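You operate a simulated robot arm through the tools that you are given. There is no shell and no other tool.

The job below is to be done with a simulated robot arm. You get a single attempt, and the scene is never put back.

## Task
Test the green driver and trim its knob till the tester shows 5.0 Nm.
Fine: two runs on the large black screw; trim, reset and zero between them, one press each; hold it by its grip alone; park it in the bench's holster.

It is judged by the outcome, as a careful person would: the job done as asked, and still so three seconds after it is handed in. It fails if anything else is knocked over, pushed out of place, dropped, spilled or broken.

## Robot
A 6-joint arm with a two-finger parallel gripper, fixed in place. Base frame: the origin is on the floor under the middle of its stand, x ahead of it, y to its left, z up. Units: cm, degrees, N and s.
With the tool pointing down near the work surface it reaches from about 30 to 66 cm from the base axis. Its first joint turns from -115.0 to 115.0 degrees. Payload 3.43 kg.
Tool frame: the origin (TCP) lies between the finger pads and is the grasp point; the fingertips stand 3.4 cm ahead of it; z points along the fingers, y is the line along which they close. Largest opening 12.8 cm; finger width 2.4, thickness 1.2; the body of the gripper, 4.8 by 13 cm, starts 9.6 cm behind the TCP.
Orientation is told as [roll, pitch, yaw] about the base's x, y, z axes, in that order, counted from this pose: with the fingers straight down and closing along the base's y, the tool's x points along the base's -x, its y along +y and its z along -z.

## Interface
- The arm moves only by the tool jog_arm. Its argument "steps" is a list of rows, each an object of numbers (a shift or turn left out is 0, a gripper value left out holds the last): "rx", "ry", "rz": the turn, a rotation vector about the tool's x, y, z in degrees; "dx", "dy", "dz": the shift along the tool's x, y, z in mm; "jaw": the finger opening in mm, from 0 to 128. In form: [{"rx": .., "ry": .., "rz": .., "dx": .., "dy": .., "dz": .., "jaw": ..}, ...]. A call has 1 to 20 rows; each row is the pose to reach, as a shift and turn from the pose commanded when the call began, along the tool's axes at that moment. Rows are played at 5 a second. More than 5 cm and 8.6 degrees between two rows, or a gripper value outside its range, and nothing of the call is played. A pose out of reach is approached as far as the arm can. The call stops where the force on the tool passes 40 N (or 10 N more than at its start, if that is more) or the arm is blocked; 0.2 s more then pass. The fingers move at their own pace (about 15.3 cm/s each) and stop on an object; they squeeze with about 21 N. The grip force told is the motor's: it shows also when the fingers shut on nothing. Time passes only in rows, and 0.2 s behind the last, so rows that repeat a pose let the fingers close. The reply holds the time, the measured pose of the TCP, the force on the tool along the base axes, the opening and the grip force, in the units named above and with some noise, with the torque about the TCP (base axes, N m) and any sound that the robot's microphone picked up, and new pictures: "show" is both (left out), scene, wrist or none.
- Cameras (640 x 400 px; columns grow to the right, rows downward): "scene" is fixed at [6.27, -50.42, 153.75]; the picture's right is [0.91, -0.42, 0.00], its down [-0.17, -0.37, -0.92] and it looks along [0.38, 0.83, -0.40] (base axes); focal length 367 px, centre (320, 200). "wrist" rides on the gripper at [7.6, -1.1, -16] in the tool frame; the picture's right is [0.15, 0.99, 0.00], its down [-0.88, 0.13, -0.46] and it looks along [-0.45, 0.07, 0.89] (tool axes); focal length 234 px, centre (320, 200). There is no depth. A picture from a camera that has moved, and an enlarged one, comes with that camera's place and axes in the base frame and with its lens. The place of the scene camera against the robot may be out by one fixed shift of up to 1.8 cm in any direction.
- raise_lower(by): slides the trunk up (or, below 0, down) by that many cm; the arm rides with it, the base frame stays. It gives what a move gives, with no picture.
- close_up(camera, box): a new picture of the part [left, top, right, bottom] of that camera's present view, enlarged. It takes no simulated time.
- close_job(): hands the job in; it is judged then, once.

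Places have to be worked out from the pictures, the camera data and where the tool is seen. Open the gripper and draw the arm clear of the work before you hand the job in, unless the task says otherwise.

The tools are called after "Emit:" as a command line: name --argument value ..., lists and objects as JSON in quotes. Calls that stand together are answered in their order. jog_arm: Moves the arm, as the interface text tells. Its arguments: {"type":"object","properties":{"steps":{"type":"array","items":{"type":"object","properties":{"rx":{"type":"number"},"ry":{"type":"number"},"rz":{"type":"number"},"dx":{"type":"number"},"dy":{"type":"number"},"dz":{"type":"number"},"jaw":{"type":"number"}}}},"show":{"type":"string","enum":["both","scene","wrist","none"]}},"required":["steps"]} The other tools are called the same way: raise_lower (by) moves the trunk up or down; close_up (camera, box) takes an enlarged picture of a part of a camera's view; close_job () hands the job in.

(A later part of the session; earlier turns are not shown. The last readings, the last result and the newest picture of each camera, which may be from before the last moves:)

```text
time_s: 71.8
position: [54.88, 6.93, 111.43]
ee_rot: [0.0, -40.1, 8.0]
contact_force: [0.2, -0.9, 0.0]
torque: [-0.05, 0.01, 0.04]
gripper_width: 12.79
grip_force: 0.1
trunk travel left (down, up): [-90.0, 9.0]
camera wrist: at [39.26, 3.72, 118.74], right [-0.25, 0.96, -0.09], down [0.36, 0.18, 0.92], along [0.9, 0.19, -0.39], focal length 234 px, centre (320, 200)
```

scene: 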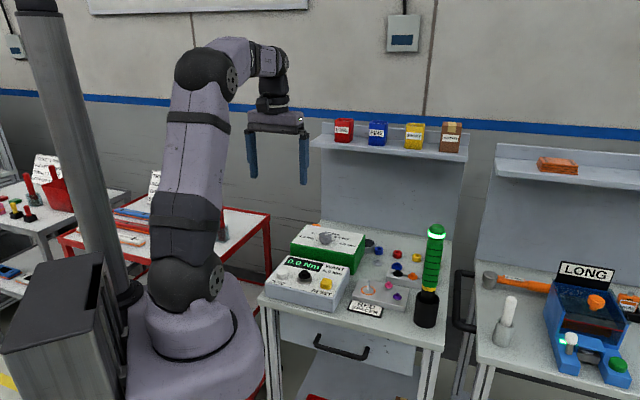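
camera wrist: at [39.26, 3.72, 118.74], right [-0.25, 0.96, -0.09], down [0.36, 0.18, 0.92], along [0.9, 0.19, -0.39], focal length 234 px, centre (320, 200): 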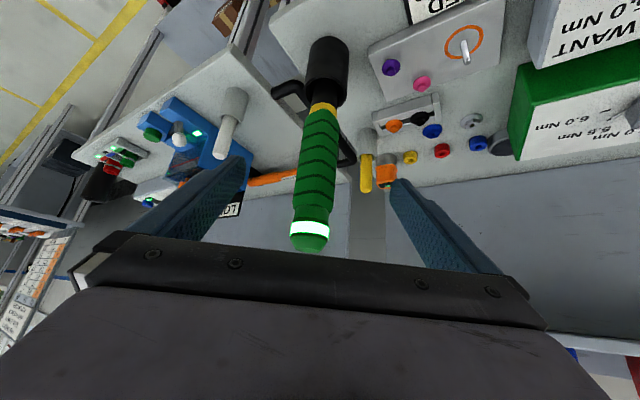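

The driver is centred between the fingers. I'll move in the last 10 cm along the tool axis.

Emit:
jog_arm --steps '[{"dy": -0.5, "dz": 26, "jaw": 128}, {"dy": -1, "dz": 52, "jaw": 128}, {"dy": -1.5, "dz": 78, "jaw": 128}, {"dy": -1.5, "dz": 100, "jaw": 128}, {"dy": -1.5, "dz": 100, "jaw": 128}]' --show "wrist"

Emit:
close_up --camera "wrist" --box '[240, 80, 400, 260]'

Emit:
close_up --camera "scene" --box '[370, 190, 470, 330]'

```text
time_s: 73.0
position: [61.35, 7.69, 103.57]
ee_rot: [-0.1, -40.0, 8.0]
contact_force: [-0.9, -0.4, 0.3]
torque: [0.0, 0.01, -0.02]
gripper_width: 12.8
grip_force: 0.1
trunk travel left (down, up): [-90.0, 9.0]
camera wrist: at [45.65, 4.47, 110.9], right [-0.25, 0.96, -0.09], down [0.36, 0.18, 0.92], along [0.9, 0.19, -0.39], focal length 234 px, centre (320, 200)
```

wrist: 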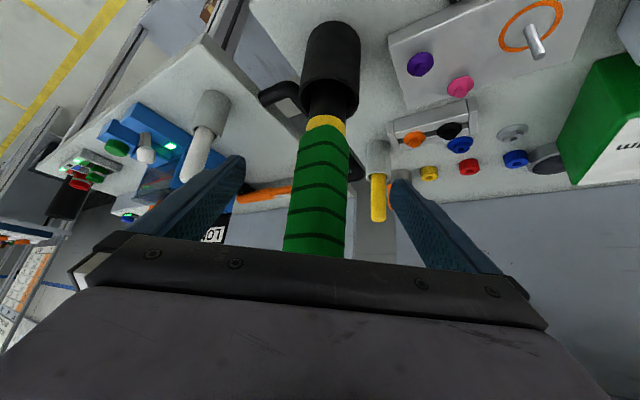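

```text
2.22 times, centred on (320, 170) of wrist
camera zoom: at [45.65, 4.47, 110.9], right [-0.25, 0.96, -0.09], down [0.36, 0.18, 0.92], along [0.9, 0.19, -0.39], focal length 520 px, centre (320, 267)
```

zoom: 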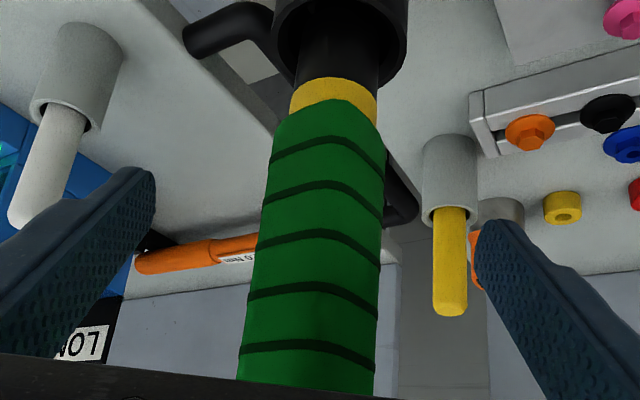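

```text
2.86 times, centred on (420, 260) of scene
camera zoom: at [6.27, -50.42, 153.75], right [0.91, -0.42, 0.0], down [-0.17, -0.37, -0.92], along [0.38, 0.83, -0.4], focal length 1047 px, centre (34, 29)
```

zoom: 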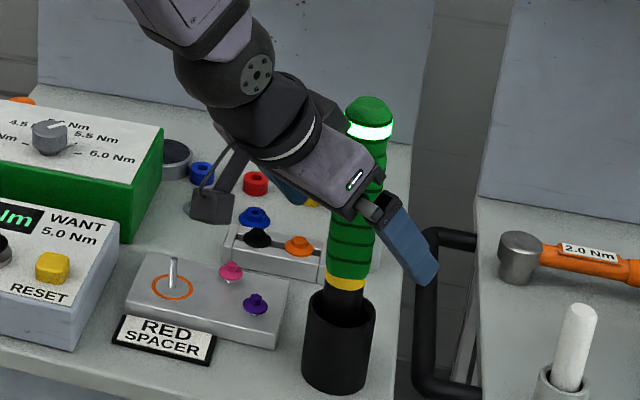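

Centred on the green grip again. I'll close.

Emit:
jog_arm --steps '[{"jaw": 60}, {"jaw": 60}, {"jaw": 0}, {"jaw": 0}, {"jaw": 0}, {"jaw": 0}]' --show "none"

Emit:
jog_arm --steps '[{"dx": -6.4, "dz": -7.7}, {"dx": -19.3, "dz": -23}, {"dx": -38.6, "dz": -46}, {"dx": -57.9, "dz": -69}, {"dx": -77.1, "dz": -92}, {"dx": -90, "dz": -107.2}, {"dx": -90, "dz": -107.2}]' --show "wrist"

Emit:
close_up --camera "wrist" --box '[260, 0, 400, 200]'

Emit:
close_up --camera "scene" --box '[395, 160, 475, 290]'

```text
time_s: 74.4
position: [61.46, 7.65, 103.66]
ee_rot: [-0.1, -40.0, 7.9]
contact_force: [-0.7, 0.3, 1.5]
torque: [-0.15, -0.03, -0.02]
gripper_width: 4.3
grip_force: 20.7
trunk travel left (down, up): [-90.0, 9.0]
```

```text
time_s: 76.0
position: [61.44, 7.6, 117.44]
ee_rot: [0.1, -39.9, 7.9]
contact_force: [0.0, 0.2, -6.1]
torque: [-0.01, 0.01, -0.03]
gripper_width: 4.33
grip_force: 20.8
trunk travel left (down, up): [-90.0, 9.0]
camera wrist: at [45.71, 4.45, 124.79], right [-0.25, 0.96, -0.09], down [0.36, 0.18, 0.91], along [0.9, 0.19, -0.39], focal length 234 px, centre (320, 200)
```

wrist: 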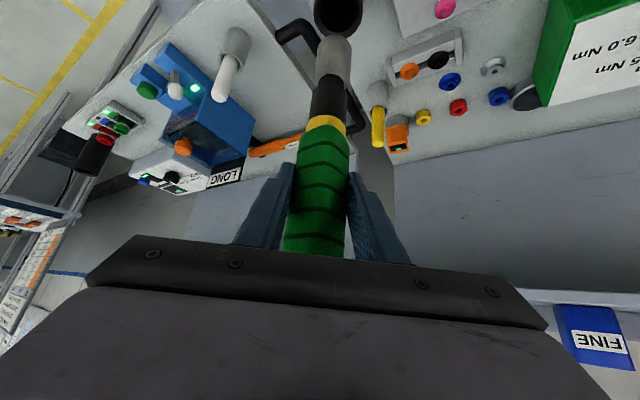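

```text
2.00 times, centred on (330, 100) of wrist
camera zoom: at [45.71, 4.45, 124.79], right [-0.25, 0.96, -0.09], down [0.36, 0.18, 0.91], along [0.9, 0.19, -0.39], focal length 468 px, centre (300, 400)
```

zoom: 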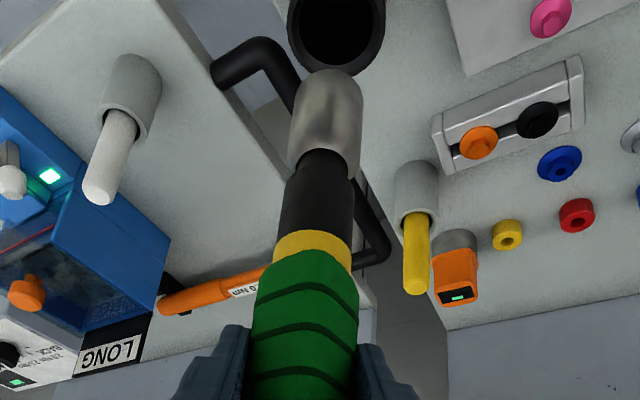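

```text
3.08 times, centred on (435, 225) of scene
camera zoom: at [6.27, -50.42, 153.75], right [0.91, -0.42, 0.0], down [-0.17, -0.37, -0.92], along [0.38, 0.83, -0.4], focal length 1128 px, centre (-34, 123)
```

zoom: 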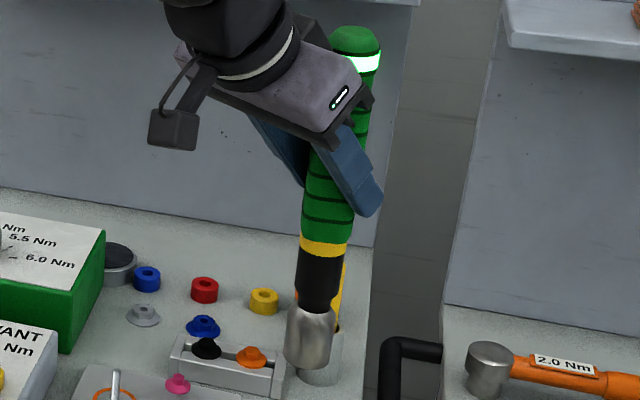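

Same grip as before, tip 17 cm below the TCP. I'll carry it to the place that worked for run 1: (37.05, 30.6) at the same height.

Emit:
jog_arm --steps '[{"dx": 13.4, "dy": 21.8, "dz": -11.2, "rx": -1.71, "rz": -2.04}, {"dx": 26.7, "dy": 43.5, "dz": -22.4, "rx": -3.43, "rz": -4.08}, {"dx": 40.1, "dy": 65.3, "dz": -33.7, "rx": -5.14, "rz": -6.13}, {"dx": 53.5, "dy": 87.1, "dz": -44.9, "rx": -6.86, "rz": -8.17}, {"dx": 66.9, "dy": 108.9, "dz": -56.1, "rx": -8.57, "rz": -10.21}, {"dx": 80.2, "dy": 130.6, "dz": -67.3, "rx": -10.28, "rz": -12.25}, {"dx": 93.6, "dy": 152.4, "dz": -78.5, "rx": -12, "rz": -14.29}, {"dx": 107, "dy": 174.2, "dz": -89.8, "rx": -13.71, "rz": -16.33}, {"dx": 120.3, "dy": 195.9, "dz": -101, "rx": -15.43, "rz": -18.38}, {"dx": 133.7, "dy": 217.7, "dz": -112.2, "rx": -17.14, "rz": -20.42}, {"dx": 147.1, "dy": 239.5, "dz": -123.4, "rx": -18.86, "rz": -22.46}, {"dx": 160.5, "dy": 261.2, "dz": -134.7, "rx": -20.57, "rz": -24.5}, {"dx": 160.5, "dy": 261.2, "dz": -134.7, "rx": -20.57, "rz": -24.5}]' --show "none"

Emit:
close_up --camera "scene" --box '[270, 215, 350, 295]'

```text
time_s: 78.8
position: [37.15, 30.62, 117.74]
ee_rot: [0.1, -40.0, 40.0]
contact_force: [-0.7, 0.6, -5.2]
torque: [-0.03, 0.02, -0.01]
gripper_width: 4.31
grip_force: 20.3
trunk travel left (down, up): [-90.0, 9.0]
```

```text
5.00 times, centred on (310, 255) of scene
camera zoom: at [6.27, -50.42, 153.75], right [0.91, -0.42, 0.0], down [-0.17, -0.37, -0.92], along [0.38, 0.83, -0.4], focal length 1833 px, centre (370, -75)
```

zoom: 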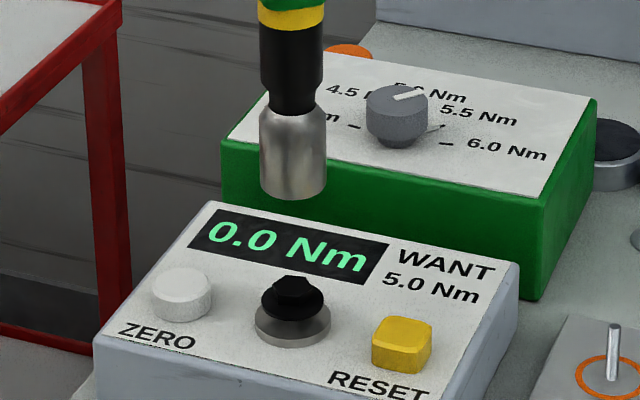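

The arm is above the screw. I'll lower 4.7 cm to about 1 cm above the hex and check alignment.

Emit:
jog_arm --steps '[{"dx": 10, "dz": 12}, {"dx": 20, "dz": 24}, {"dx": 30, "dz": 36}, {"dx": 30, "dz": 36}]' --show "none"

Emit:
close_up --camera "scene" --box '[285, 245, 325, 285]'

Emit:
close_up --camera "wrist" --box '[290, 0, 390, 80]'

```text
time_s: 79.8
position: [37.07, 30.94, 112.96]
ee_rot: [0.0, -40.0, 39.9]
contact_force: [-1.3, 0.6, -6.0]
torque: [-0.05, 0.02, -0.01]
gripper_width: 4.33
grip_force: 21.3
trunk travel left (down, up): [-90.0, 9.0]
```

```text
10.00 times, centred on (305, 265) of scene
camera zoom: at [6.27, -50.42, 153.75], right [0.91, -0.42, 0.0], down [-0.17, -0.37, -0.92], along [0.38, 0.83, -0.4], focal length 3666 px, centre (470, -450)
```

zoom: 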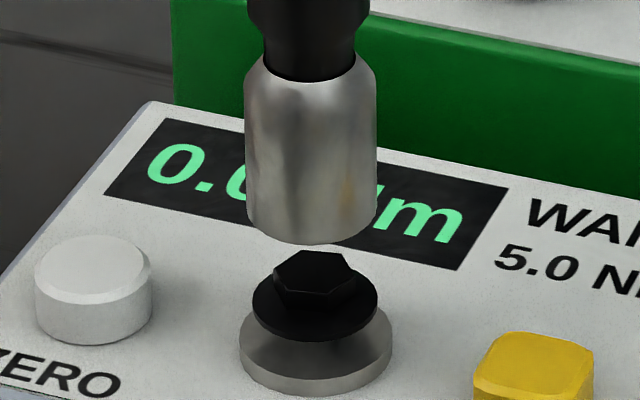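

```text
5.00 times, centred on (340, 40) of wrist
camera zoom: at [25.48, 19.71, 120.32], right [-0.72, 0.69, -0.09], down [0.21, 0.34, 0.92], along [0.66, 0.64, -0.39], focal length 1171 px, centre (220, 1000)
```

zoom: 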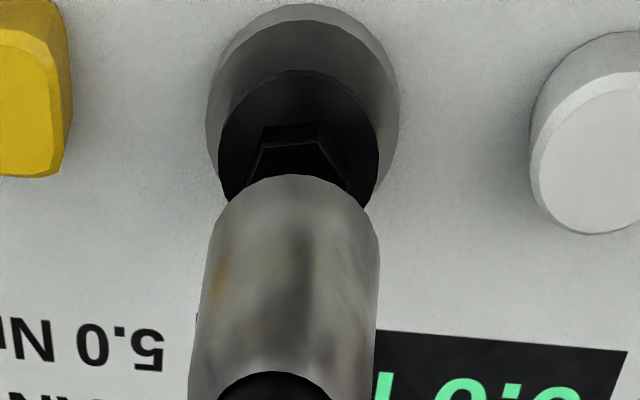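

By both views (and the reported pose, which is 0.3 cm off in y from run 1's spot) I need −2.9 mm radially and −1.8 mm in y. I'll correct and lower 1 cm.

Emit:
jog_arm --steps '[{"dx": 2.2, "dy": -1.8, "dz": -1.9}, {"dx": 5.4, "dy": -1.8, "dz": 1.9}, {"dx": 8.6, "dy": -1.8, "dz": 5.8}, {"dx": 8.6, "dy": -1.8, "dz": 5.8}]' --show "none"

Emit:
close_up --camera "scene" --box '[285, 245, 325, 285]'

Emit:
close_up --camera "wrist" --box '[290, 0, 390, 80]'

```text
time_s: 80.8
position: [36.82, 30.28, 111.93]
ee_rot: [0.0, -39.8, 39.9]
contact_force: [-0.2, -0.1, -5.0]
torque: [-0.02, 0.03, -0.02]
gripper_width: 4.31
grip_force: 21.4
trunk travel left (down, up): [-90.0, 9.0]
```

```text
10.00 times, centred on (305, 265) of scene
camera zoom: at [6.27, -50.42, 153.75], right [0.91, -0.42, 0.0], down [-0.17, -0.37, -0.92], along [0.38, 0.83, -0.4], focal length 3666 px, centre (470, -450)
```

zoom: 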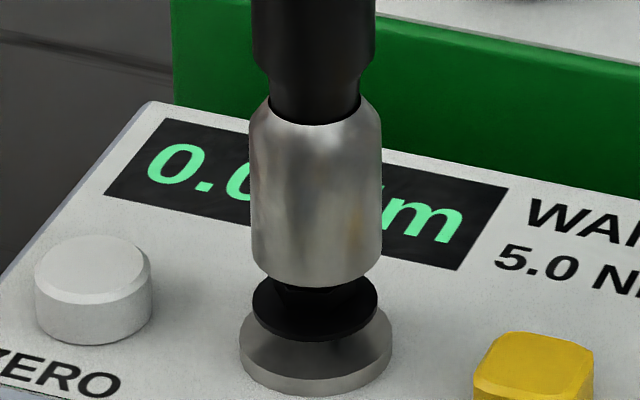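

```text
5.00 times, centred on (340, 40) of wrist
camera zoom: at [25.42, 19.23, 119.26], right [-0.72, 0.69, -0.09], down [0.21, 0.35, 0.91], along [0.66, 0.64, -0.39], focal length 1171 px, centre (220, 1000)
```

zoom: 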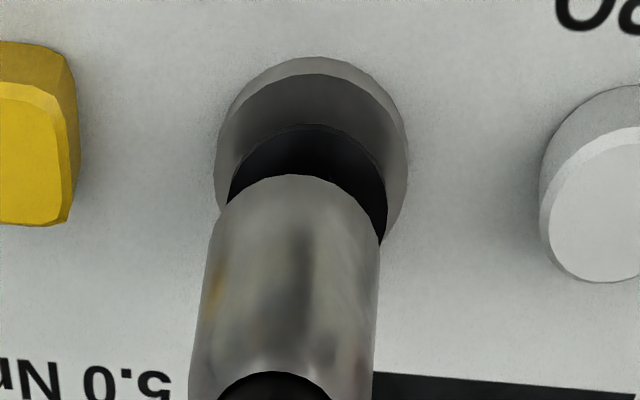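

It overshot a little: the reported pose is (36.82, 30.28) against a target of (36.95, 30.6). I'll nudge back +2.4 mm radially and +1.6 mm in y.

Emit:
jog_arm --steps '[{"dx": -0.9, "dy": 0.8, "dz": 0.8}, {"dx": -1.8, "dy": 1.6, "dz": 1.5}, {"dx": -1.8, "dy": 1.6, "dz": 1.5}]' --show "none"

Emit:
close_up --camera "scene" --box '[285, 245, 325, 285]'

Emit:
close_up --camera "wrist" --box '[290, 0, 390, 80]'

```text
time_s: 81.6
position: [36.9, 30.56, 111.74]
ee_rot: [0.0, -40.0, 40.0]
contact_force: [0.3, -0.9, -4.9]
torque: [-0.07, 0.07, 0.02]
gripper_width: 4.33
grip_force: 21.4
trunk travel left (down, up): [-90.0, 9.0]
```

```text
10.00 times, centred on (305, 265) of scene
camera zoom: at [6.27, -50.42, 153.75], right [0.91, -0.42, 0.0], down [-0.17, -0.37, -0.92], along [0.38, 0.83, -0.4], focal length 3666 px, centre (470, -450)
```

zoom: 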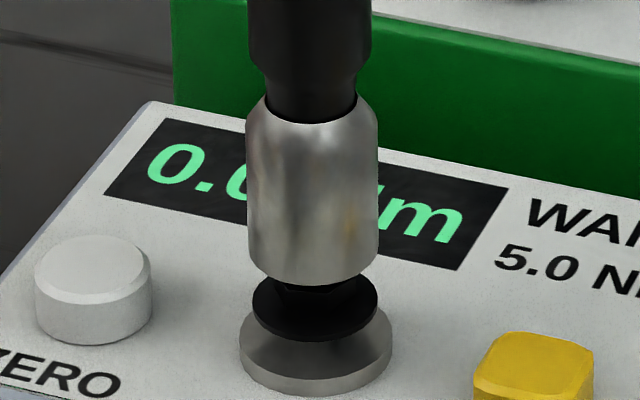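

```text
5.00 times, centred on (340, 40) of wrist
camera zoom: at [25.38, 19.42, 119.19], right [-0.72, 0.69, -0.09], down [0.21, 0.35, 0.91], along [0.66, 0.64, -0.39], focal length 1171 px, centre (220, 1000)
```

zoom: 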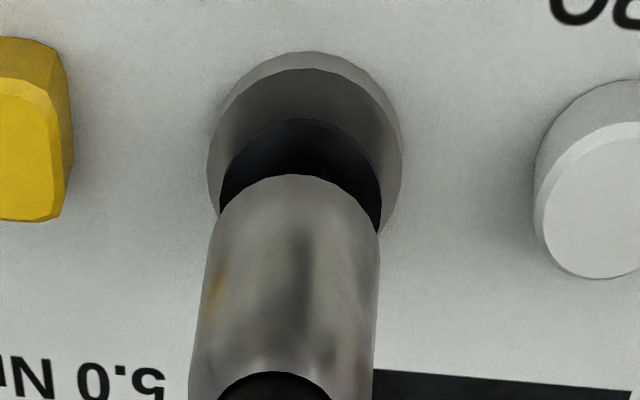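

Aligned in both views. I'll descend 6 mm in 1 mm rows, watching force.

Emit:
jog_arm --steps '[{"dx": 0.6, "dz": 0.8}, {"dx": 1.3, "dz": 1.5}, {"dx": 1.9, "dz": 2.3}, {"dx": 2.6, "dz": 3.1}, {"dx": 3.2, "dz": 3.8}, {"dx": 3.9, "dz": 4.6}]' --show "none"

Emit:
close_up --camera "scene" --box '[275, 240, 335, 285]'

```text
time_s: 83.0
position: [37.04, 30.43, 111.35]
ee_rot: [0.0, -40.0, 39.9]
contact_force: [0.4, 0.6, -4.1]
torque: [-0.04, 0.02, -0.02]
gripper_width: 4.3
grip_force: 20.7
trunk travel left (down, up): [-90.0, 9.0]
```

```text
8.89 times, centred on (305, 262) of scene
camera zoom: at [6.27, -50.42, 153.75], right [0.91, -0.42, 0.0], down [-0.17, -0.37, -0.92], along [0.38, 0.83, -0.4], focal length 3258 px, centre (453, -356)
```

zoom: 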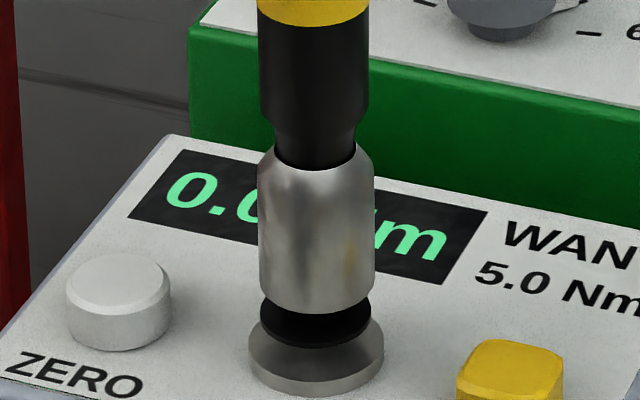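

No contact forces and the socket hides the hex. I'll continue down 5 mm with a 1 mm y correction.

Emit:
jog_arm --steps '[{"dx": 0.6, "dy": 0.5, "dz": 0.8}, {"dx": 1.3, "dy": 1, "dz": 1.5}, {"dx": 1.9, "dy": 1, "dz": 2.3}, {"dx": 2.6, "dy": 1, "dz": 3.1}, {"dx": 3.2, "dy": 1, "dz": 3.8}]' --show "none"

Emit:
close_up --camera "scene" --box '[275, 240, 335, 285]'

```text
time_s: 84.2
position: [36.87, 30.55, 110.72]
ee_rot: [0.0, -40.0, 39.9]
contact_force: [0.3, 0.6, -5.1]
torque: [-0.03, 0.02, -0.02]
gripper_width: 4.32
grip_force: 21.1
trunk travel left (down, up): [-90.0, 9.0]
```

```text
8.89 times, centred on (305, 262) of scene
camera zoom: at [6.27, -50.42, 153.75], right [0.91, -0.42, 0.0], down [-0.17, -0.37, -0.92], along [0.38, 0.83, -0.4], focal length 3258 px, centre (453, -356)
```

zoom: 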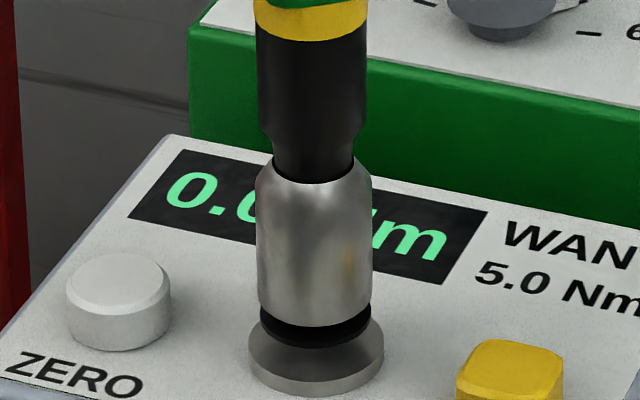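

Still free. I'll continue down 5 mm in 1 mm rows.

Emit:
jog_arm --steps '[{"dx": 0.4, "dz": 1}, {"dx": 1, "dz": 1.7}, {"dx": 1.7, "dz": 2.5}, {"dx": 2.3, "dz": 3.3}, {"dx": 3, "dz": 4}]' --show "none"

Emit:
close_up --camera "scene" --box '[275, 240, 335, 285]'

```text
time_s: 85.4
position: [36.97, 30.57, 110.09]
ee_rot: [0.1, -40.0, 39.8]
contact_force: [-1.5, 0.8, -2.9]
torque: [0.29, 0.29, 0.04]
gripper_width: 4.31
grip_force: 20.8
trunk travel left (down, up): [-90.0, 9.0]
```

```text
8.89 times, centred on (305, 262) of scene
camera zoom: at [6.27, -50.42, 153.75], right [0.91, -0.42, 0.0], down [-0.17, -0.37, -0.92], along [0.38, 0.83, -0.4], focal length 3258 px, centre (453, -356)
```

zoom: 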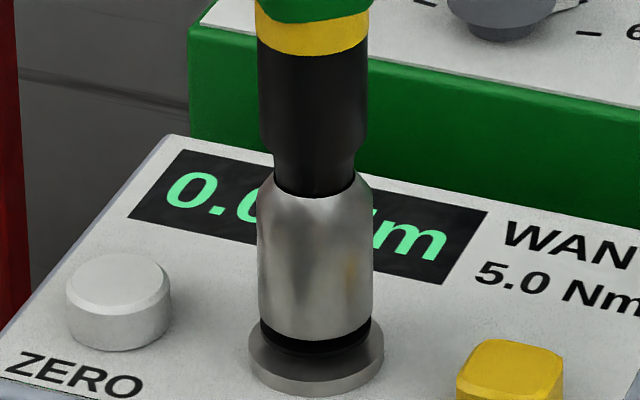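

Light contact begins; the socket is almost on the flange. I'll press on 3 mm slowly until the run starts.

Emit:
jog_arm --steps '[{"dx": 0.6, "dz": 0.8}, {"dx": 1.3, "dz": 1.5}, {"dx": 1.9, "dz": 2.3}]' --show "none"

Emit:
close_up --camera "scene" --box '[265, 235, 335, 285]'

```text
time_s: 86.2
position: [36.98, 30.52, 110.03]
ee_rot: [0.0, -40.0, 40.0]
contact_force: [-0.9, 1.7, -3.4]
torque: [0.41, 0.21, 0.0]
gripper_width: 4.29
grip_force: 21.3
trunk travel left (down, up): [-90.0, 9.0]
```

```text
8.00 times, centred on (300, 260) of scene
camera zoom: at [6.27, -50.42, 153.75], right [0.91, -0.42, 0.0], down [-0.17, -0.37, -0.92], along [0.38, 0.83, -0.4], focal length 2933 px, centre (480, -280)
```

zoom: 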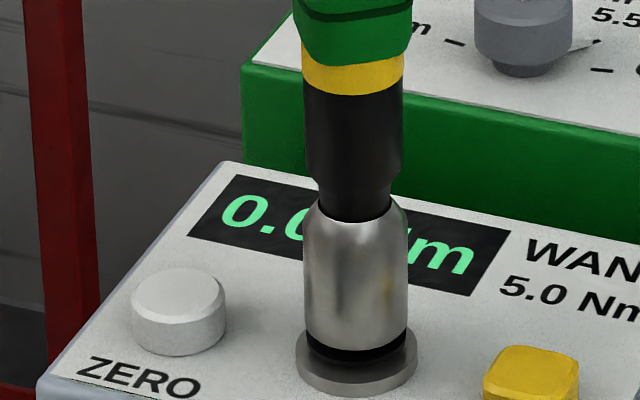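

Not running yet and little force. I'll press another 3 mm.

Emit:
jog_arm --steps '[{"dx": 0.6, "dz": 0.8}, {"dx": 1.3, "dz": 1.5}, {"dx": 1.9, "dz": 2.3}]' --show "none"

Emit:
close_up --camera "scene" --box '[265, 235, 335, 285]'

```text
time_s: 87.0
position: [36.94, 30.5, 109.81]
ee_rot: [0.0, -40.0, 40.1]
contact_force: [0.2, 4.5, -2.9]
torque: [0.61, 0.0, 0.0]
gripper_width: 4.29
grip_force: 21.2
trunk travel left (down, up): [-90.0, 9.0]
```

```text
8.00 times, centred on (300, 260) of scene
camera zoom: at [6.27, -50.42, 153.75], right [0.91, -0.42, 0.0], down [-0.17, -0.37, -0.92], along [0.38, 0.83, -0.4], focal length 2933 px, centre (480, -280)
```

zoom: 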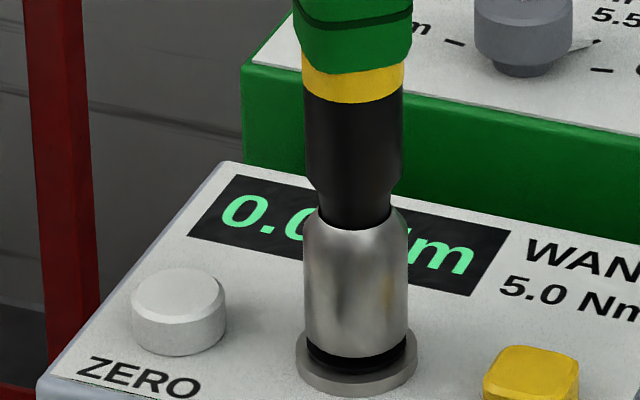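

A 4.5 N push towards +y shows slight misalignment. I'll nudge 1.2 mm that way and press 2.5 mm more.

Emit:
jog_arm --steps '[{"dx": -0.6, "dy": 0.9, "dz": 0.5}, {"dx": 0.1, "dy": 0.9, "dz": 1.3}, {"dx": 0.7, "dy": 0.9, "dz": 2}, {"dx": 1, "dy": 0.9, "dz": 2.4}]' --show "none"

Emit:
close_up --camera "scene" --box '[265, 235, 335, 285]'

```text
time_s: 88.0
position: [36.83, 30.58, 109.59]
ee_rot: [0.0, -40.0, 39.9]
contact_force: [0.4, -3.1, 1.1]
torque: [-0.5, -0.19, -0.05]
gripper_width: 4.32
grip_force: 20.7
trunk travel left (down, up): [-90.0, 9.0]
```

```text
8.00 times, centred on (300, 260) of scene
camera zoom: at [6.27, -50.42, 153.75], right [0.91, -0.42, 0.0], down [-0.17, -0.37, -0.92], along [0.38, 0.83, -0.4], focal length 2933 px, centre (480, -280)
```

zoom: 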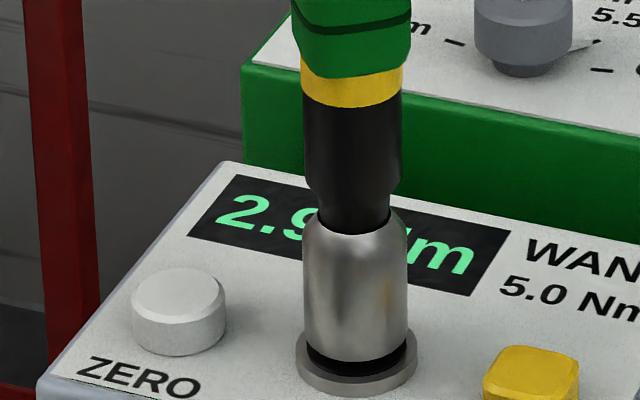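

The second run is under way (2.9 and rising). I'll hold still till it settles.

Emit:
jog_arm --steps '[{"dx": 0}, {"dx": 0}, {"dx": 0}, {"dx": 0}, {"dx": 0}, {"dx": 0}, {"dx": 0}, {"dx": 0}]' --show "none"

Emit:
close_up --camera "wrist" --box '[330, 70, 420, 130]'

Emit:
close_up --camera "scene" --box '[265, 235, 335, 285]'

```text
time_s: 89.8
position: [36.92, 30.71, 109.47]
ee_rot: [0.0, -40.2, 39.8]
contact_force: [2.3, -0.9, 4.1]
torque: [-0.11, -0.44, -0.02]
gripper_width: 4.29
grip_force: 21.0
trunk travel left (down, up): [-90.0, 9.0]
```

```text
6.67 times, centred on (375, 100) of wrist
camera zoom: at [25.37, 19.52, 116.85], right [-0.72, 0.69, -0.09], down [0.21, 0.34, 0.92], along [0.66, 0.64, -0.39], focal length 1561 px, centre (-47, 867)
```

zoom: 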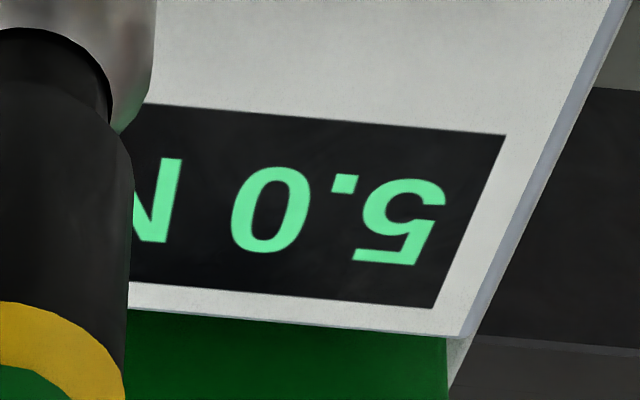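

```text
8.00 times, centred on (300, 260) of scene
camera zoom: at [6.27, -50.42, 153.75], right [0.91, -0.42, 0.0], down [-0.17, -0.37, -0.92], along [0.38, 0.83, -0.4], focal length 2933 px, centre (480, -280)
```

zoom: 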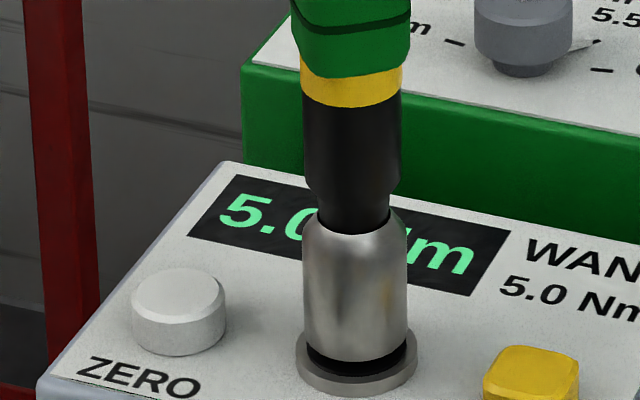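

It shows 5.0 Nm. I'll hold a moment longer to be sure it has settled before lifting.

Emit:
jog_arm --steps '[{"dx": 0}, {"dx": 0}, {"dx": 0}, {"dx": 0}, {"dx": 0}]' --show "none"

Emit:
close_up --camera "wrist" --box '[330, 70, 420, 130]'

Emit:
close_up --camera "scene" --box '[265, 140, 345, 285]'

```text
time_s: 91.0
position: [36.84, 30.58, 109.5]
ee_rot: [0.1, -40.0, 39.8]
contact_force: [2.5, 0.2, 4.1]
torque: [0.0, -0.45, 0.0]
gripper_width: 4.3
grip_force: 20.8
trunk travel left (down, up): [-90.0, 9.0]
```

```text
6.67 times, centred on (375, 100) of wrist
camera zoom: at [25.36, 19.51, 116.85], right [-0.72, 0.69, -0.09], down [0.21, 0.34, 0.92], along [0.66, 0.64, -0.39], focal length 1561 px, centre (-47, 867)
```

zoom: 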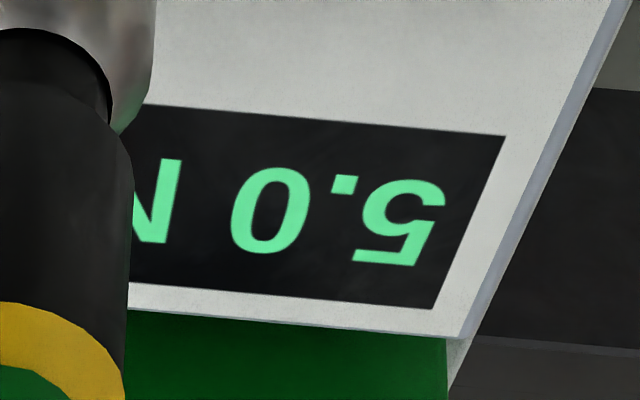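

```text
2.76 times, centred on (305, 212) of scene
camera zoom: at [6.27, -50.42, 153.75], right [0.91, -0.42, 0.0], down [-0.17, -0.37, -0.92], along [0.38, 0.83, -0.4], focal length 1011 px, centre (361, 166)
```

zoom: 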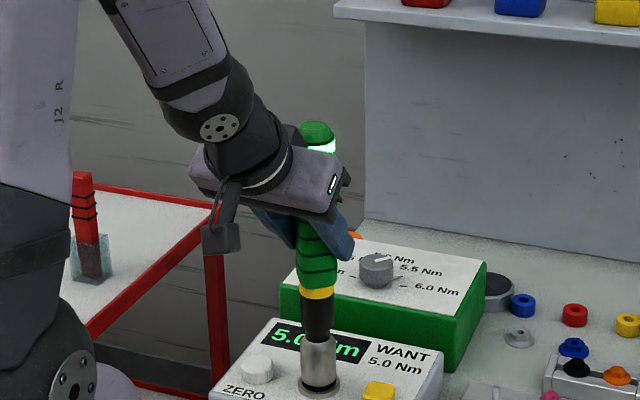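

Steady at 5.0 Nm. I'll lift straight off the screw.

Emit:
jog_arm --steps '[{"dx": -3.2, "dz": -3.8}, {"dx": -9.6, "dz": -11.5}, {"dx": -19.3, "dz": -23}, {"dx": -32.1, "dz": -38.3}, {"dx": -45, "dz": -53.6}, {"dx": -52.7, "dz": -62.8}, {"dx": -52.7, "dz": -62.8}]' --show "none"

Emit:
close_up --camera "scene" --box '[265, 175, 365, 295]'

```text
time_s: 92.6
position: [36.94, 30.76, 117.63]
ee_rot: [0.1, -39.8, 39.9]
contact_force: [-1.0, 0.7, -4.7]
torque: [-0.04, 0.05, -0.02]
gripper_width: 4.31
grip_force: 20.3
out of reach, approached as far as the arm can: row 2
trunk travel left (down, up): [-90.0, 9.0]
```

```text
3.33 times, centred on (315, 235) of scene
camera zoom: at [6.27, -50.42, 153.75], right [0.91, -0.42, 0.0], down [-0.17, -0.37, -0.92], along [0.38, 0.83, -0.4], focal length 1222 px, centre (337, 83)
```

zoom: 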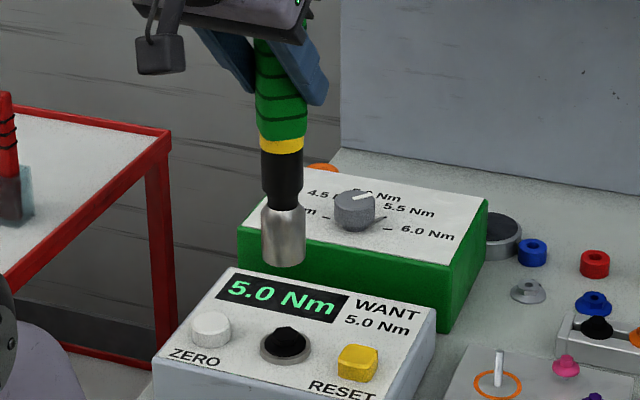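

The tester reads 5.0 Nm as wanted. I'll carry the driver back above its holster.

Emit:
jog_arm --steps '[{"dx": -2.5, "dy": -27.8, "dz": 2.1, "rx": 1.71, "rz": 2.04}, {"dx": -4.9, "dy": -55.6, "dz": 4.1, "rx": 3.43, "rz": 4.08}, {"dx": -7.4, "dy": -83.5, "dz": 6.2, "rx": 5.14, "rz": 6.13}, {"dx": -9.8, "dy": -111.3, "dz": 8.2, "rx": 6.86, "rz": 8.17}, {"dx": -12.3, "dy": -139.1, "dz": 10.3, "rx": 8.57, "rz": 10.21}, {"dx": -14.7, "dy": -166.9, "dz": 12.4, "rx": 10.28, "rz": 12.25}, {"dx": -17.2, "dy": -194.7, "dz": 14.4, "rx": 12, "rz": 14.29}, {"dx": -19.6, "dy": -222.5, "dz": 16.5, "rx": 13.71, "rz": 16.33}, {"dx": -22.1, "dy": -250.4, "dz": 18.5, "rx": 15.43, "rz": 18.38}, {"dx": -24.5, "dy": -278.2, "dz": 20.6, "rx": 17.14, "rz": 20.42}, {"dx": -27, "dy": -306, "dz": 22.6, "rx": 18.86, "rz": 22.46}, {"dx": -29.4, "dy": -333.8, "dz": 24.7, "rx": 20.57, "rz": 24.5}, {"dx": -29.4, "dy": -333.8, "dz": 24.7, "rx": 20.57, "rz": 24.5}]' --show "none"

Emit:
close_up --camera "scene" --box '[380, 230, 470, 330]'

Emit:
close_up --camera "wrist" --box '[270, 0, 410, 100]'

```text
time_s: 95.4
position: [61.26, 7.84, 117.66]
ee_rot: [0.0, -40.0, 8.0]
contact_force: [0.0, -0.8, -5.0]
torque: [-0.01, 0.04, -0.05]
gripper_width: 4.3
grip_force: 21.1
trunk travel left (down, up): [-90.0, 9.0]
```

```text
4.00 times, centred on (425, 280) of scene
camera zoom: at [6.27, -50.42, 153.75], right [0.91, -0.42, 0.0], down [-0.17, -0.37, -0.92], along [0.38, 0.83, -0.4], focal length 1466 px, centre (-100, -120)
```

zoom: 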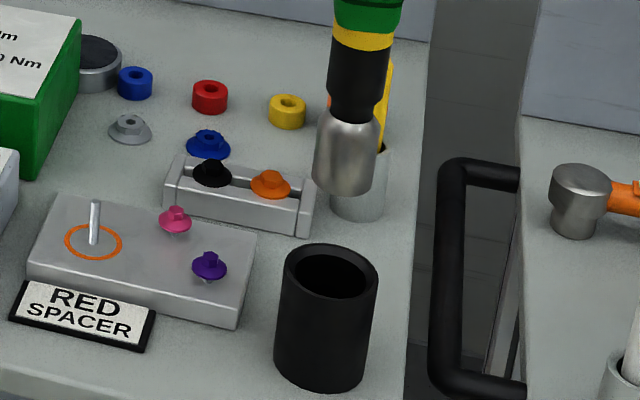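

```text
4.00 times, centred on (340, 50) of wrist
camera zoom: at [45.66, 4.59, 124.94], right [-0.25, 0.96, -0.09], down [0.36, 0.18, 0.91], along [0.9, 0.19, -0.39], focal length 937 px, centre (240, 800)
```

zoom: 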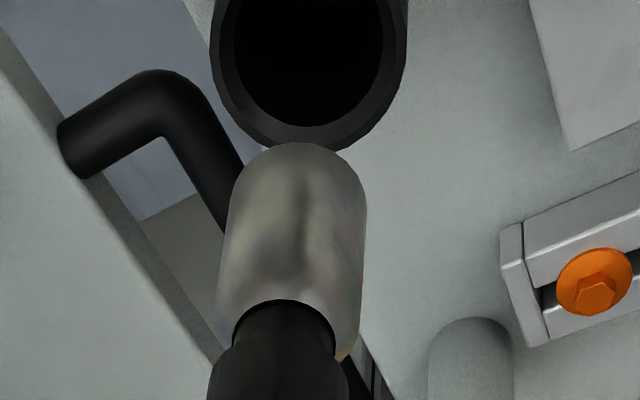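

The arm is above the holster; it needs about −2 mm in y to match last time's entry spot. I'll lower to just above the rim with that correction.

Emit:
jog_arm --steps '[{"dx": 9.6, "dy": -1, "dz": 11.5}, {"dx": 19.3, "dy": -2, "dz": 23}, {"dx": 28.9, "dy": -2, "dz": 34.5}, {"dx": 33.4, "dy": -2, "dz": 39.8}, {"dx": 33.4, "dy": -2, "dz": 39.8}]' --show "none"

Emit:
close_up --camera "scene" --box '[400, 250, 450, 330]'

Emit:
close_up --camera "wrist" --box '[270, 0, 410, 100]'

```text
time_s: 96.6
position: [61.67, 7.53, 112.34]
ee_rot: [0.0, -40.0, 8.0]
contact_force: [0.7, 0.3, -4.4]
torque: [-0.01, 0.03, 0.0]
gripper_width: 4.33
grip_force: 20.8
trunk travel left (down, up): [-90.0, 9.0]
```

```text
5.00 times, centred on (425, 290) of scene
camera zoom: at [6.27, -50.42, 153.75], right [0.91, -0.42, 0.0], down [-0.17, -0.37, -0.92], along [0.38, 0.83, -0.4], focal length 1833 px, centre (-205, -250)
```

zoom: 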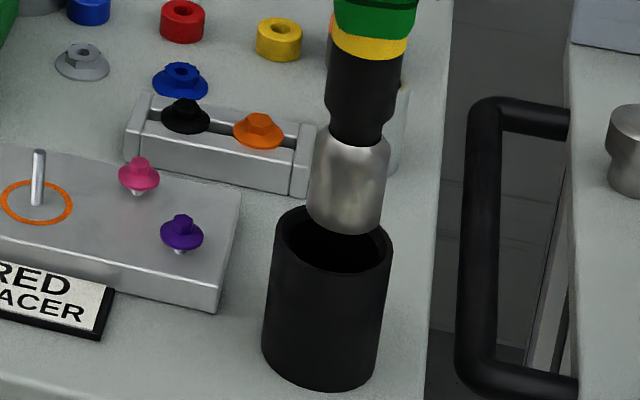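

```text
4.00 times, centred on (340, 50) of wrist
camera zoom: at [45.96, 4.26, 119.7], right [-0.25, 0.96, -0.09], down [0.36, 0.18, 0.91], along [0.9, 0.19, -0.39], focal length 937 px, centre (240, 800)
```

zoom: 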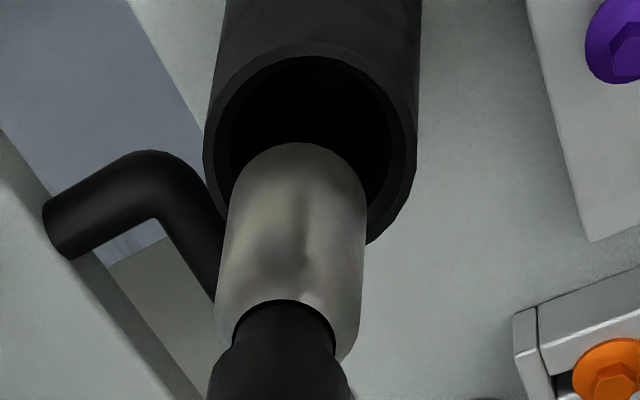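

I'm ~4 mm too far out now (tip should be at about (61.27, 7.6)). I'll correct before entering.

Emit:
jog_arm --steps '[{"dx": 1.5, "dy": 0.6, "dz": -1.3}, {"dx": 3.1, "dy": 1.2, "dz": -2.6}, {"dx": 3.1, "dy": 1.2, "dz": -2.6}]' --show "none"

Emit:
close_up --camera "scene" --box '[400, 250, 450, 330]'

Emit:
close_up --camera "wrist" --box '[270, 0, 410, 100]'

```text
time_s: 97.4
position: [61.24, 7.54, 112.43]
ee_rot: [0.0, -40.0, 8.0]
contact_force: [0.2, -0.2, -5.1]
torque: [-0.03, 0.03, 0.01]
gripper_width: 4.31
grip_force: 20.8
trunk travel left (down, up): [-90.0, 9.0]
```

```text
5.00 times, centred on (425, 290) of scene
camera zoom: at [6.27, -50.42, 153.75], right [0.91, -0.42, 0.0], down [-0.17, -0.37, -0.92], along [0.38, 0.83, -0.4], focal length 1833 px, centre (-205, -250)
```

zoom: 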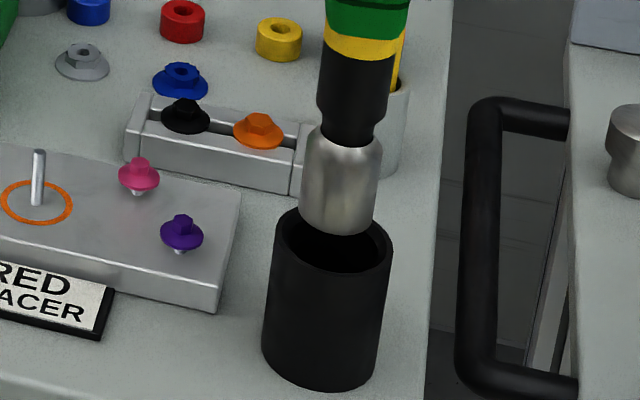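

```text
4.00 times, centred on (340, 50) of wrist
camera zoom: at [45.48, 4.3, 119.79], right [-0.25, 0.96, -0.09], down [0.36, 0.18, 0.91], along [0.9, 0.19, -0.39], focal length 937 px, centre (240, 800)
```

zoom: 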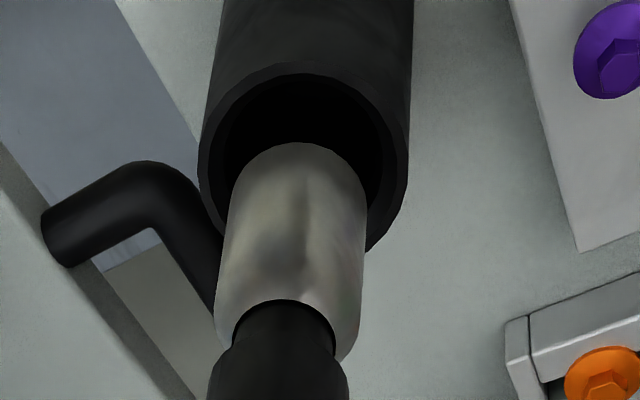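

Aligned as in the earlier, clean entry. I'll lower 2.5 cm into the holster, watching force.

Emit:
jog_arm --steps '[{"dx": 2.6, "dz": 3.1}, {"dx": 5.1, "dz": 6.1}, {"dx": 7.7, "dz": 9.2}, {"dx": 10.3, "dz": 12.3}, {"dx": 12.9, "dz": 15.3}, {"dx": 16.1, "dz": 19.2}]' --show "none"

Emit:
close_up --camera "scene" --box '[400, 250, 450, 330]'

Emit:
close_up --camera "wrist" --box '[270, 0, 410, 100]'

```text
time_s: 98.8
position: [61.03, 7.43, 109.98]
ee_rot: [0.0, -40.0, 7.9]
contact_force: [2.5, 2.3, -5.4]
torque: [0.3, -0.41, 0.0]
gripper_width: 4.29
grip_force: 21.1
trunk travel left (down, up): [-90.0, 9.0]
```

```text
5.00 times, centred on (425, 290) of scene
camera zoom: at [6.27, -50.42, 153.75], right [0.91, -0.42, 0.0], down [-0.17, -0.37, -0.92], along [0.38, 0.83, -0.4], focal length 1833 px, centre (-205, -250)
```

zoom: 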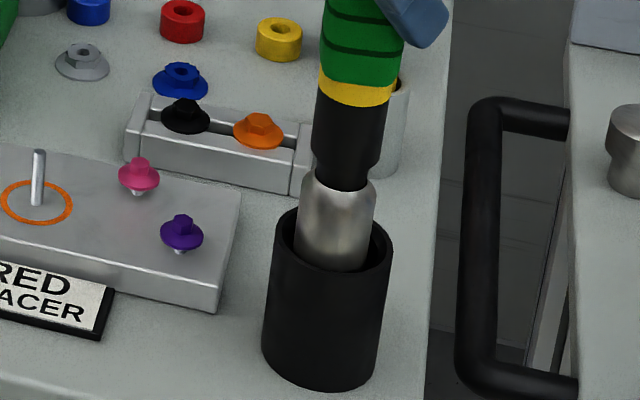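

```text
4.00 times, centred on (340, 50) of wrist
camera zoom: at [45.37, 4.17, 117.23], right [-0.25, 0.96, -0.09], down [0.36, 0.18, 0.92], along [0.9, 0.19, -0.39], focal length 937 px, centre (240, 800)
```

zoom: 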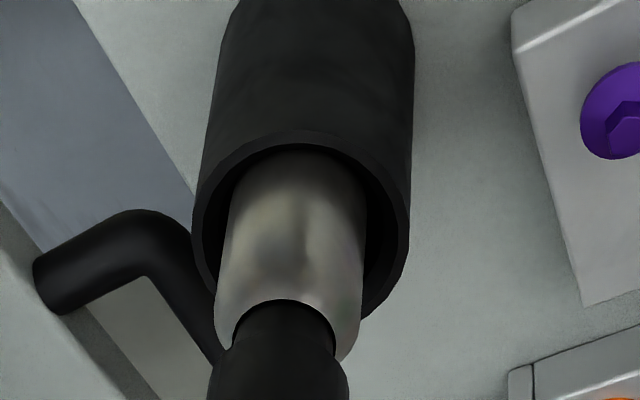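

The socket is inside, lightly touching the near wall (~3 N). I'll shift ~2.5 mm away from that wall while lowering to just above the floor.

Emit:
jog_arm --steps '[{"dx": -1.5, "dy": 0.6, "dz": 1.5}, {"dx": 3, "dy": 1.1, "dz": 7.8}, {"dx": 9.5, "dy": 1.1, "dz": 15.5}, {"dx": 16, "dy": 1.1, "dz": 23.2}, {"dx": 22.4, "dy": 1.1, "dz": 30.8}, {"dx": 28.8, "dy": 1.1, "dz": 38.5}, {"dx": 33.3, "dy": 1.1, "dz": 43.9}, {"dx": 33.3, "dy": 1.1, "dz": 43.9}]' --show "none"

Emit:
close_up --camera "scene" --box '[400, 180, 460, 330]'

```text
time_s: 100.6
position: [61.24, 7.45, 104.34]
ee_rot: [-0.1, -40.0, 7.9]
contact_force: [-0.1, 0.1, -4.4]
torque: [-0.05, 0.06, -0.01]
gripper_width: 4.3
grip_force: 20.7
trunk travel left (down, up): [-90.0, 9.0]
```

```text
2.67 times, centred on (430, 255) of scene
camera zoom: at [6.27, -50.42, 153.75], right [0.91, -0.42, 0.0], down [-0.17, -0.37, -0.92], along [0.38, 0.83, -0.4], focal length 978 px, centre (27, 53)
```

zoom: 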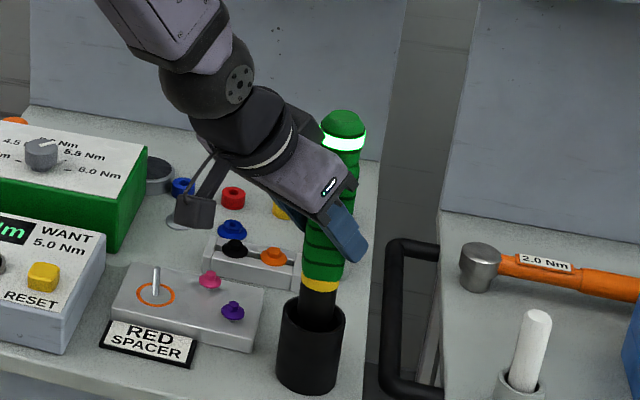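

It's hanging free just above the holster floor. I'll lower the last ~7 mm in small rows.

Emit:
jog_arm --steps '[{"dx": 1.3, "dz": 1.5}, {"dx": 2.6, "dz": 3.1}, {"dx": 3.9, "dz": 4.6}, {"dx": 4.5, "dz": 5.4}]' --show "none"

```text
time_s: 101.6
position: [61.17, 7.55, 103.69]
ee_rot: [0.0, -40.0, 8.0]
contact_force: [0.4, 0.0, -5.7]
torque: [-0.05, 0.0, -0.02]
gripper_width: 4.31
grip_force: 20.5
trunk travel left (down, up): [-90.0, 9.0]
```

Not yet resting. I'll go 3 mm lower.

Emit:
jog_arm --steps '[{"dx": 0.6, "dz": 0.8}, {"dx": 1.3, "dz": 1.5}, {"dx": 1.9, "dz": 2.3}]' --show "none"

```text
time_s: 102.4
position: [61.23, 7.54, 103.62]
ee_rot: [0.0, -40.1, 8.1]
contact_force: [-1.0, -1.4, 0.5]
torque: [-0.43, 0.24, -0.03]
gripper_width: 4.3
grip_force: 20.9
trunk travel left (down, up): [-90.0, 9.0]
```

The holster now carries the driver's weight. I'll open the fingers.

Emit:
jog_arm --steps '[{"jaw": 48}, {"jaw": 55}, {"jaw": 80}, {"jaw": 128}, {"jaw": 128}, {"jaw": 128}]' --show "wrist"

Emit:
close_up --camera "scene" --box '[400, 180, 460, 330]'

```text
time_s: 103.8
position: [61.1, 7.58, 103.52]
ee_rot: [0.0, -39.9, 8.0]
contact_force: [-0.6, 0.4, 0.3]
torque: [0.04, 0.01, 0.01]
gripper_width: 12.79
grip_force: 0.0
trunk travel left (down, up): [-90.0, 9.0]
camera wrist: at [45.47, 4.37, 110.82], right [-0.25, 0.96, -0.09], down [0.36, 0.18, 0.92], along [0.9, 0.19, -0.39], focal length 234 px, centre (320, 200)
```

wrist: 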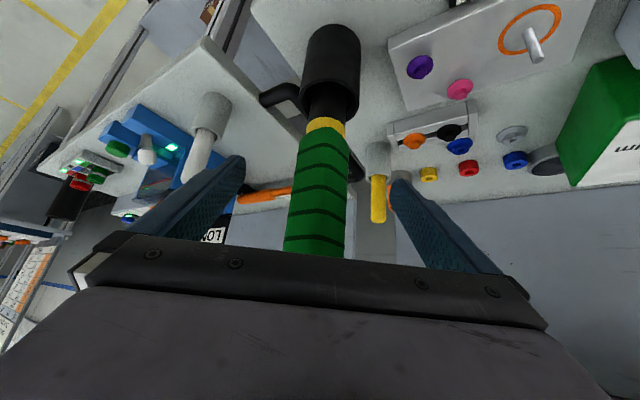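

```text
2.67 times, centred on (430, 255) of scene
camera zoom: at [6.27, -50.42, 153.75], right [0.91, -0.42, 0.0], down [-0.17, -0.37, -0.92], along [0.38, 0.83, -0.4], focal length 978 px, centre (27, 53)
```

zoom: 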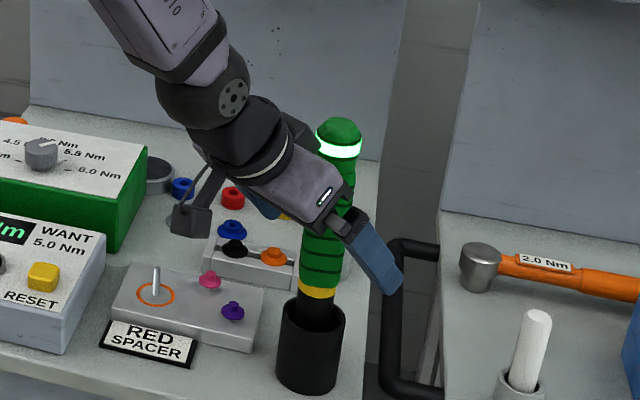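

The driver stands parked and released. I'll back off along the tool axis and up, clear of the bench.

Emit:
jog_arm --steps '[{"dz": -25}, {"dz": -60}, {"dz": -95}, {"dz": -130}, {"dx": -15, "dz": -160}, {"dx": -35, "dz": -195}, {"dx": -60, "dz": -230}]' --show "scene"

Emit:
close_up --camera "scene" --box '[255, 215, 465, 346]'

```text
time_s: 105.4
position: [51.1, 5.82, 124.94]
ee_rot: [0.0, -40.0, 8.0]
contact_force: [-0.2, 0.4, -0.3]
torque: [0.0, 0.02, -0.02]
gripper_width: 12.81
grip_force: 0.1
trunk travel left (down, up): [-90.0, 9.0]
```

scene: 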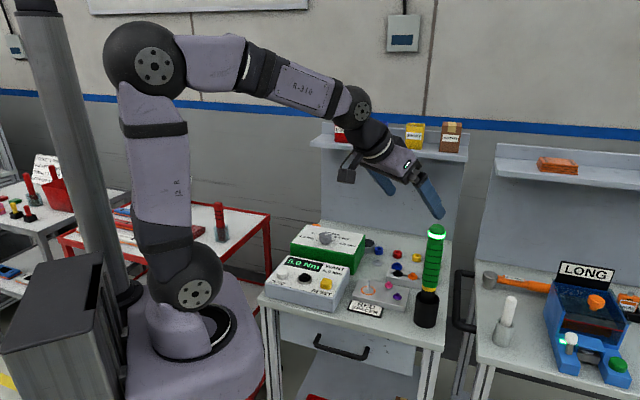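

```text
3.05 times, centred on (360, 280) of scene
camera zoom: at [6.27, -50.42, 153.75], right [0.91, -0.42, 0.0], down [-0.17, -0.37, -0.92], along [0.38, 0.83, -0.4], focal length 1117 px, centre (198, -45)
```

zoom: 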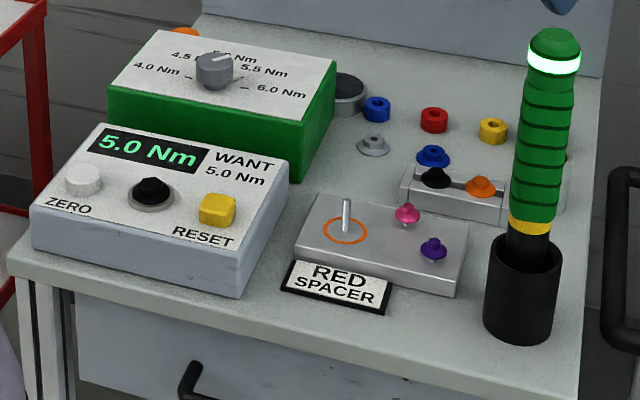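

Everything is in place: the tester holds 5.0 Nm, the driver is in its holster and nothing else has moved. I'll straighten the tool and draw the arm further back before handing in.

Emit:
jog_arm --steps '[{"ry": 8, "dx": 10, "dz": -30}, {"ry": 16, "dx": 20, "dz": -60}, {"ry": 24, "dx": 30, "dz": -90}, {"ry": 32, "dx": 40, "dz": -115}, {"ry": 40, "dx": 50, "dz": -135}, {"ry": 40, "dx": 50, "dz": -135}]' --show "scene"

Emit:
close_up --camera "scene" --box '[255, 215, 465, 346]'

```text
time_s: 106.8
position: [38.46, 4.4, 132.6]
ee_rot: [0.0, 0.0, 7.9]
contact_force: [0.2, -0.2, 0.0]
torque: [-0.01, -0.02, 0.0]
gripper_width: 12.81
grip_force: 0.1
trunk travel left (down, up): [-90.0, 9.0]
```

scene: 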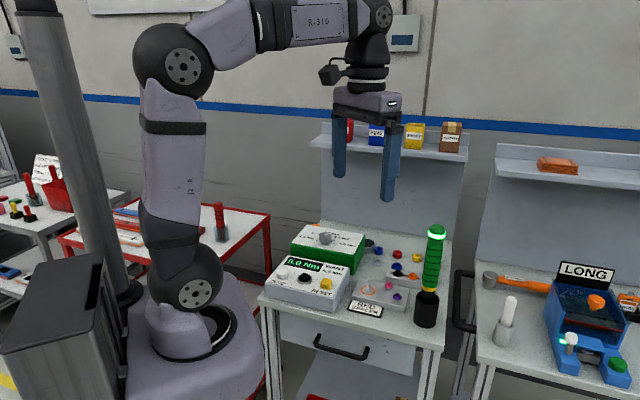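

```text
3.05 times, centred on (360, 280) of scene
camera zoom: at [6.27, -50.42, 153.75], right [0.91, -0.42, 0.0], down [-0.17, -0.37, -0.92], along [0.38, 0.83, -0.4], focal length 1117 px, centre (198, -45)
```

zoom: 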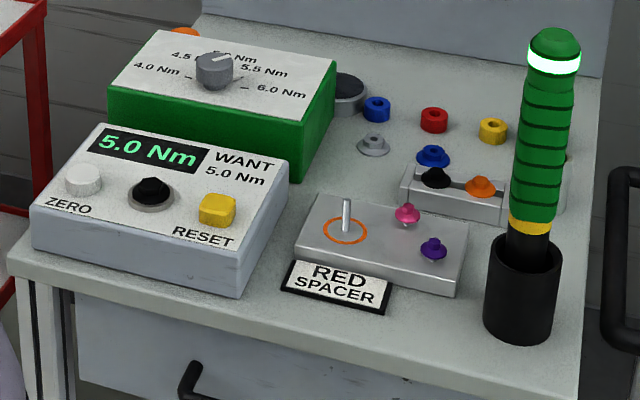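

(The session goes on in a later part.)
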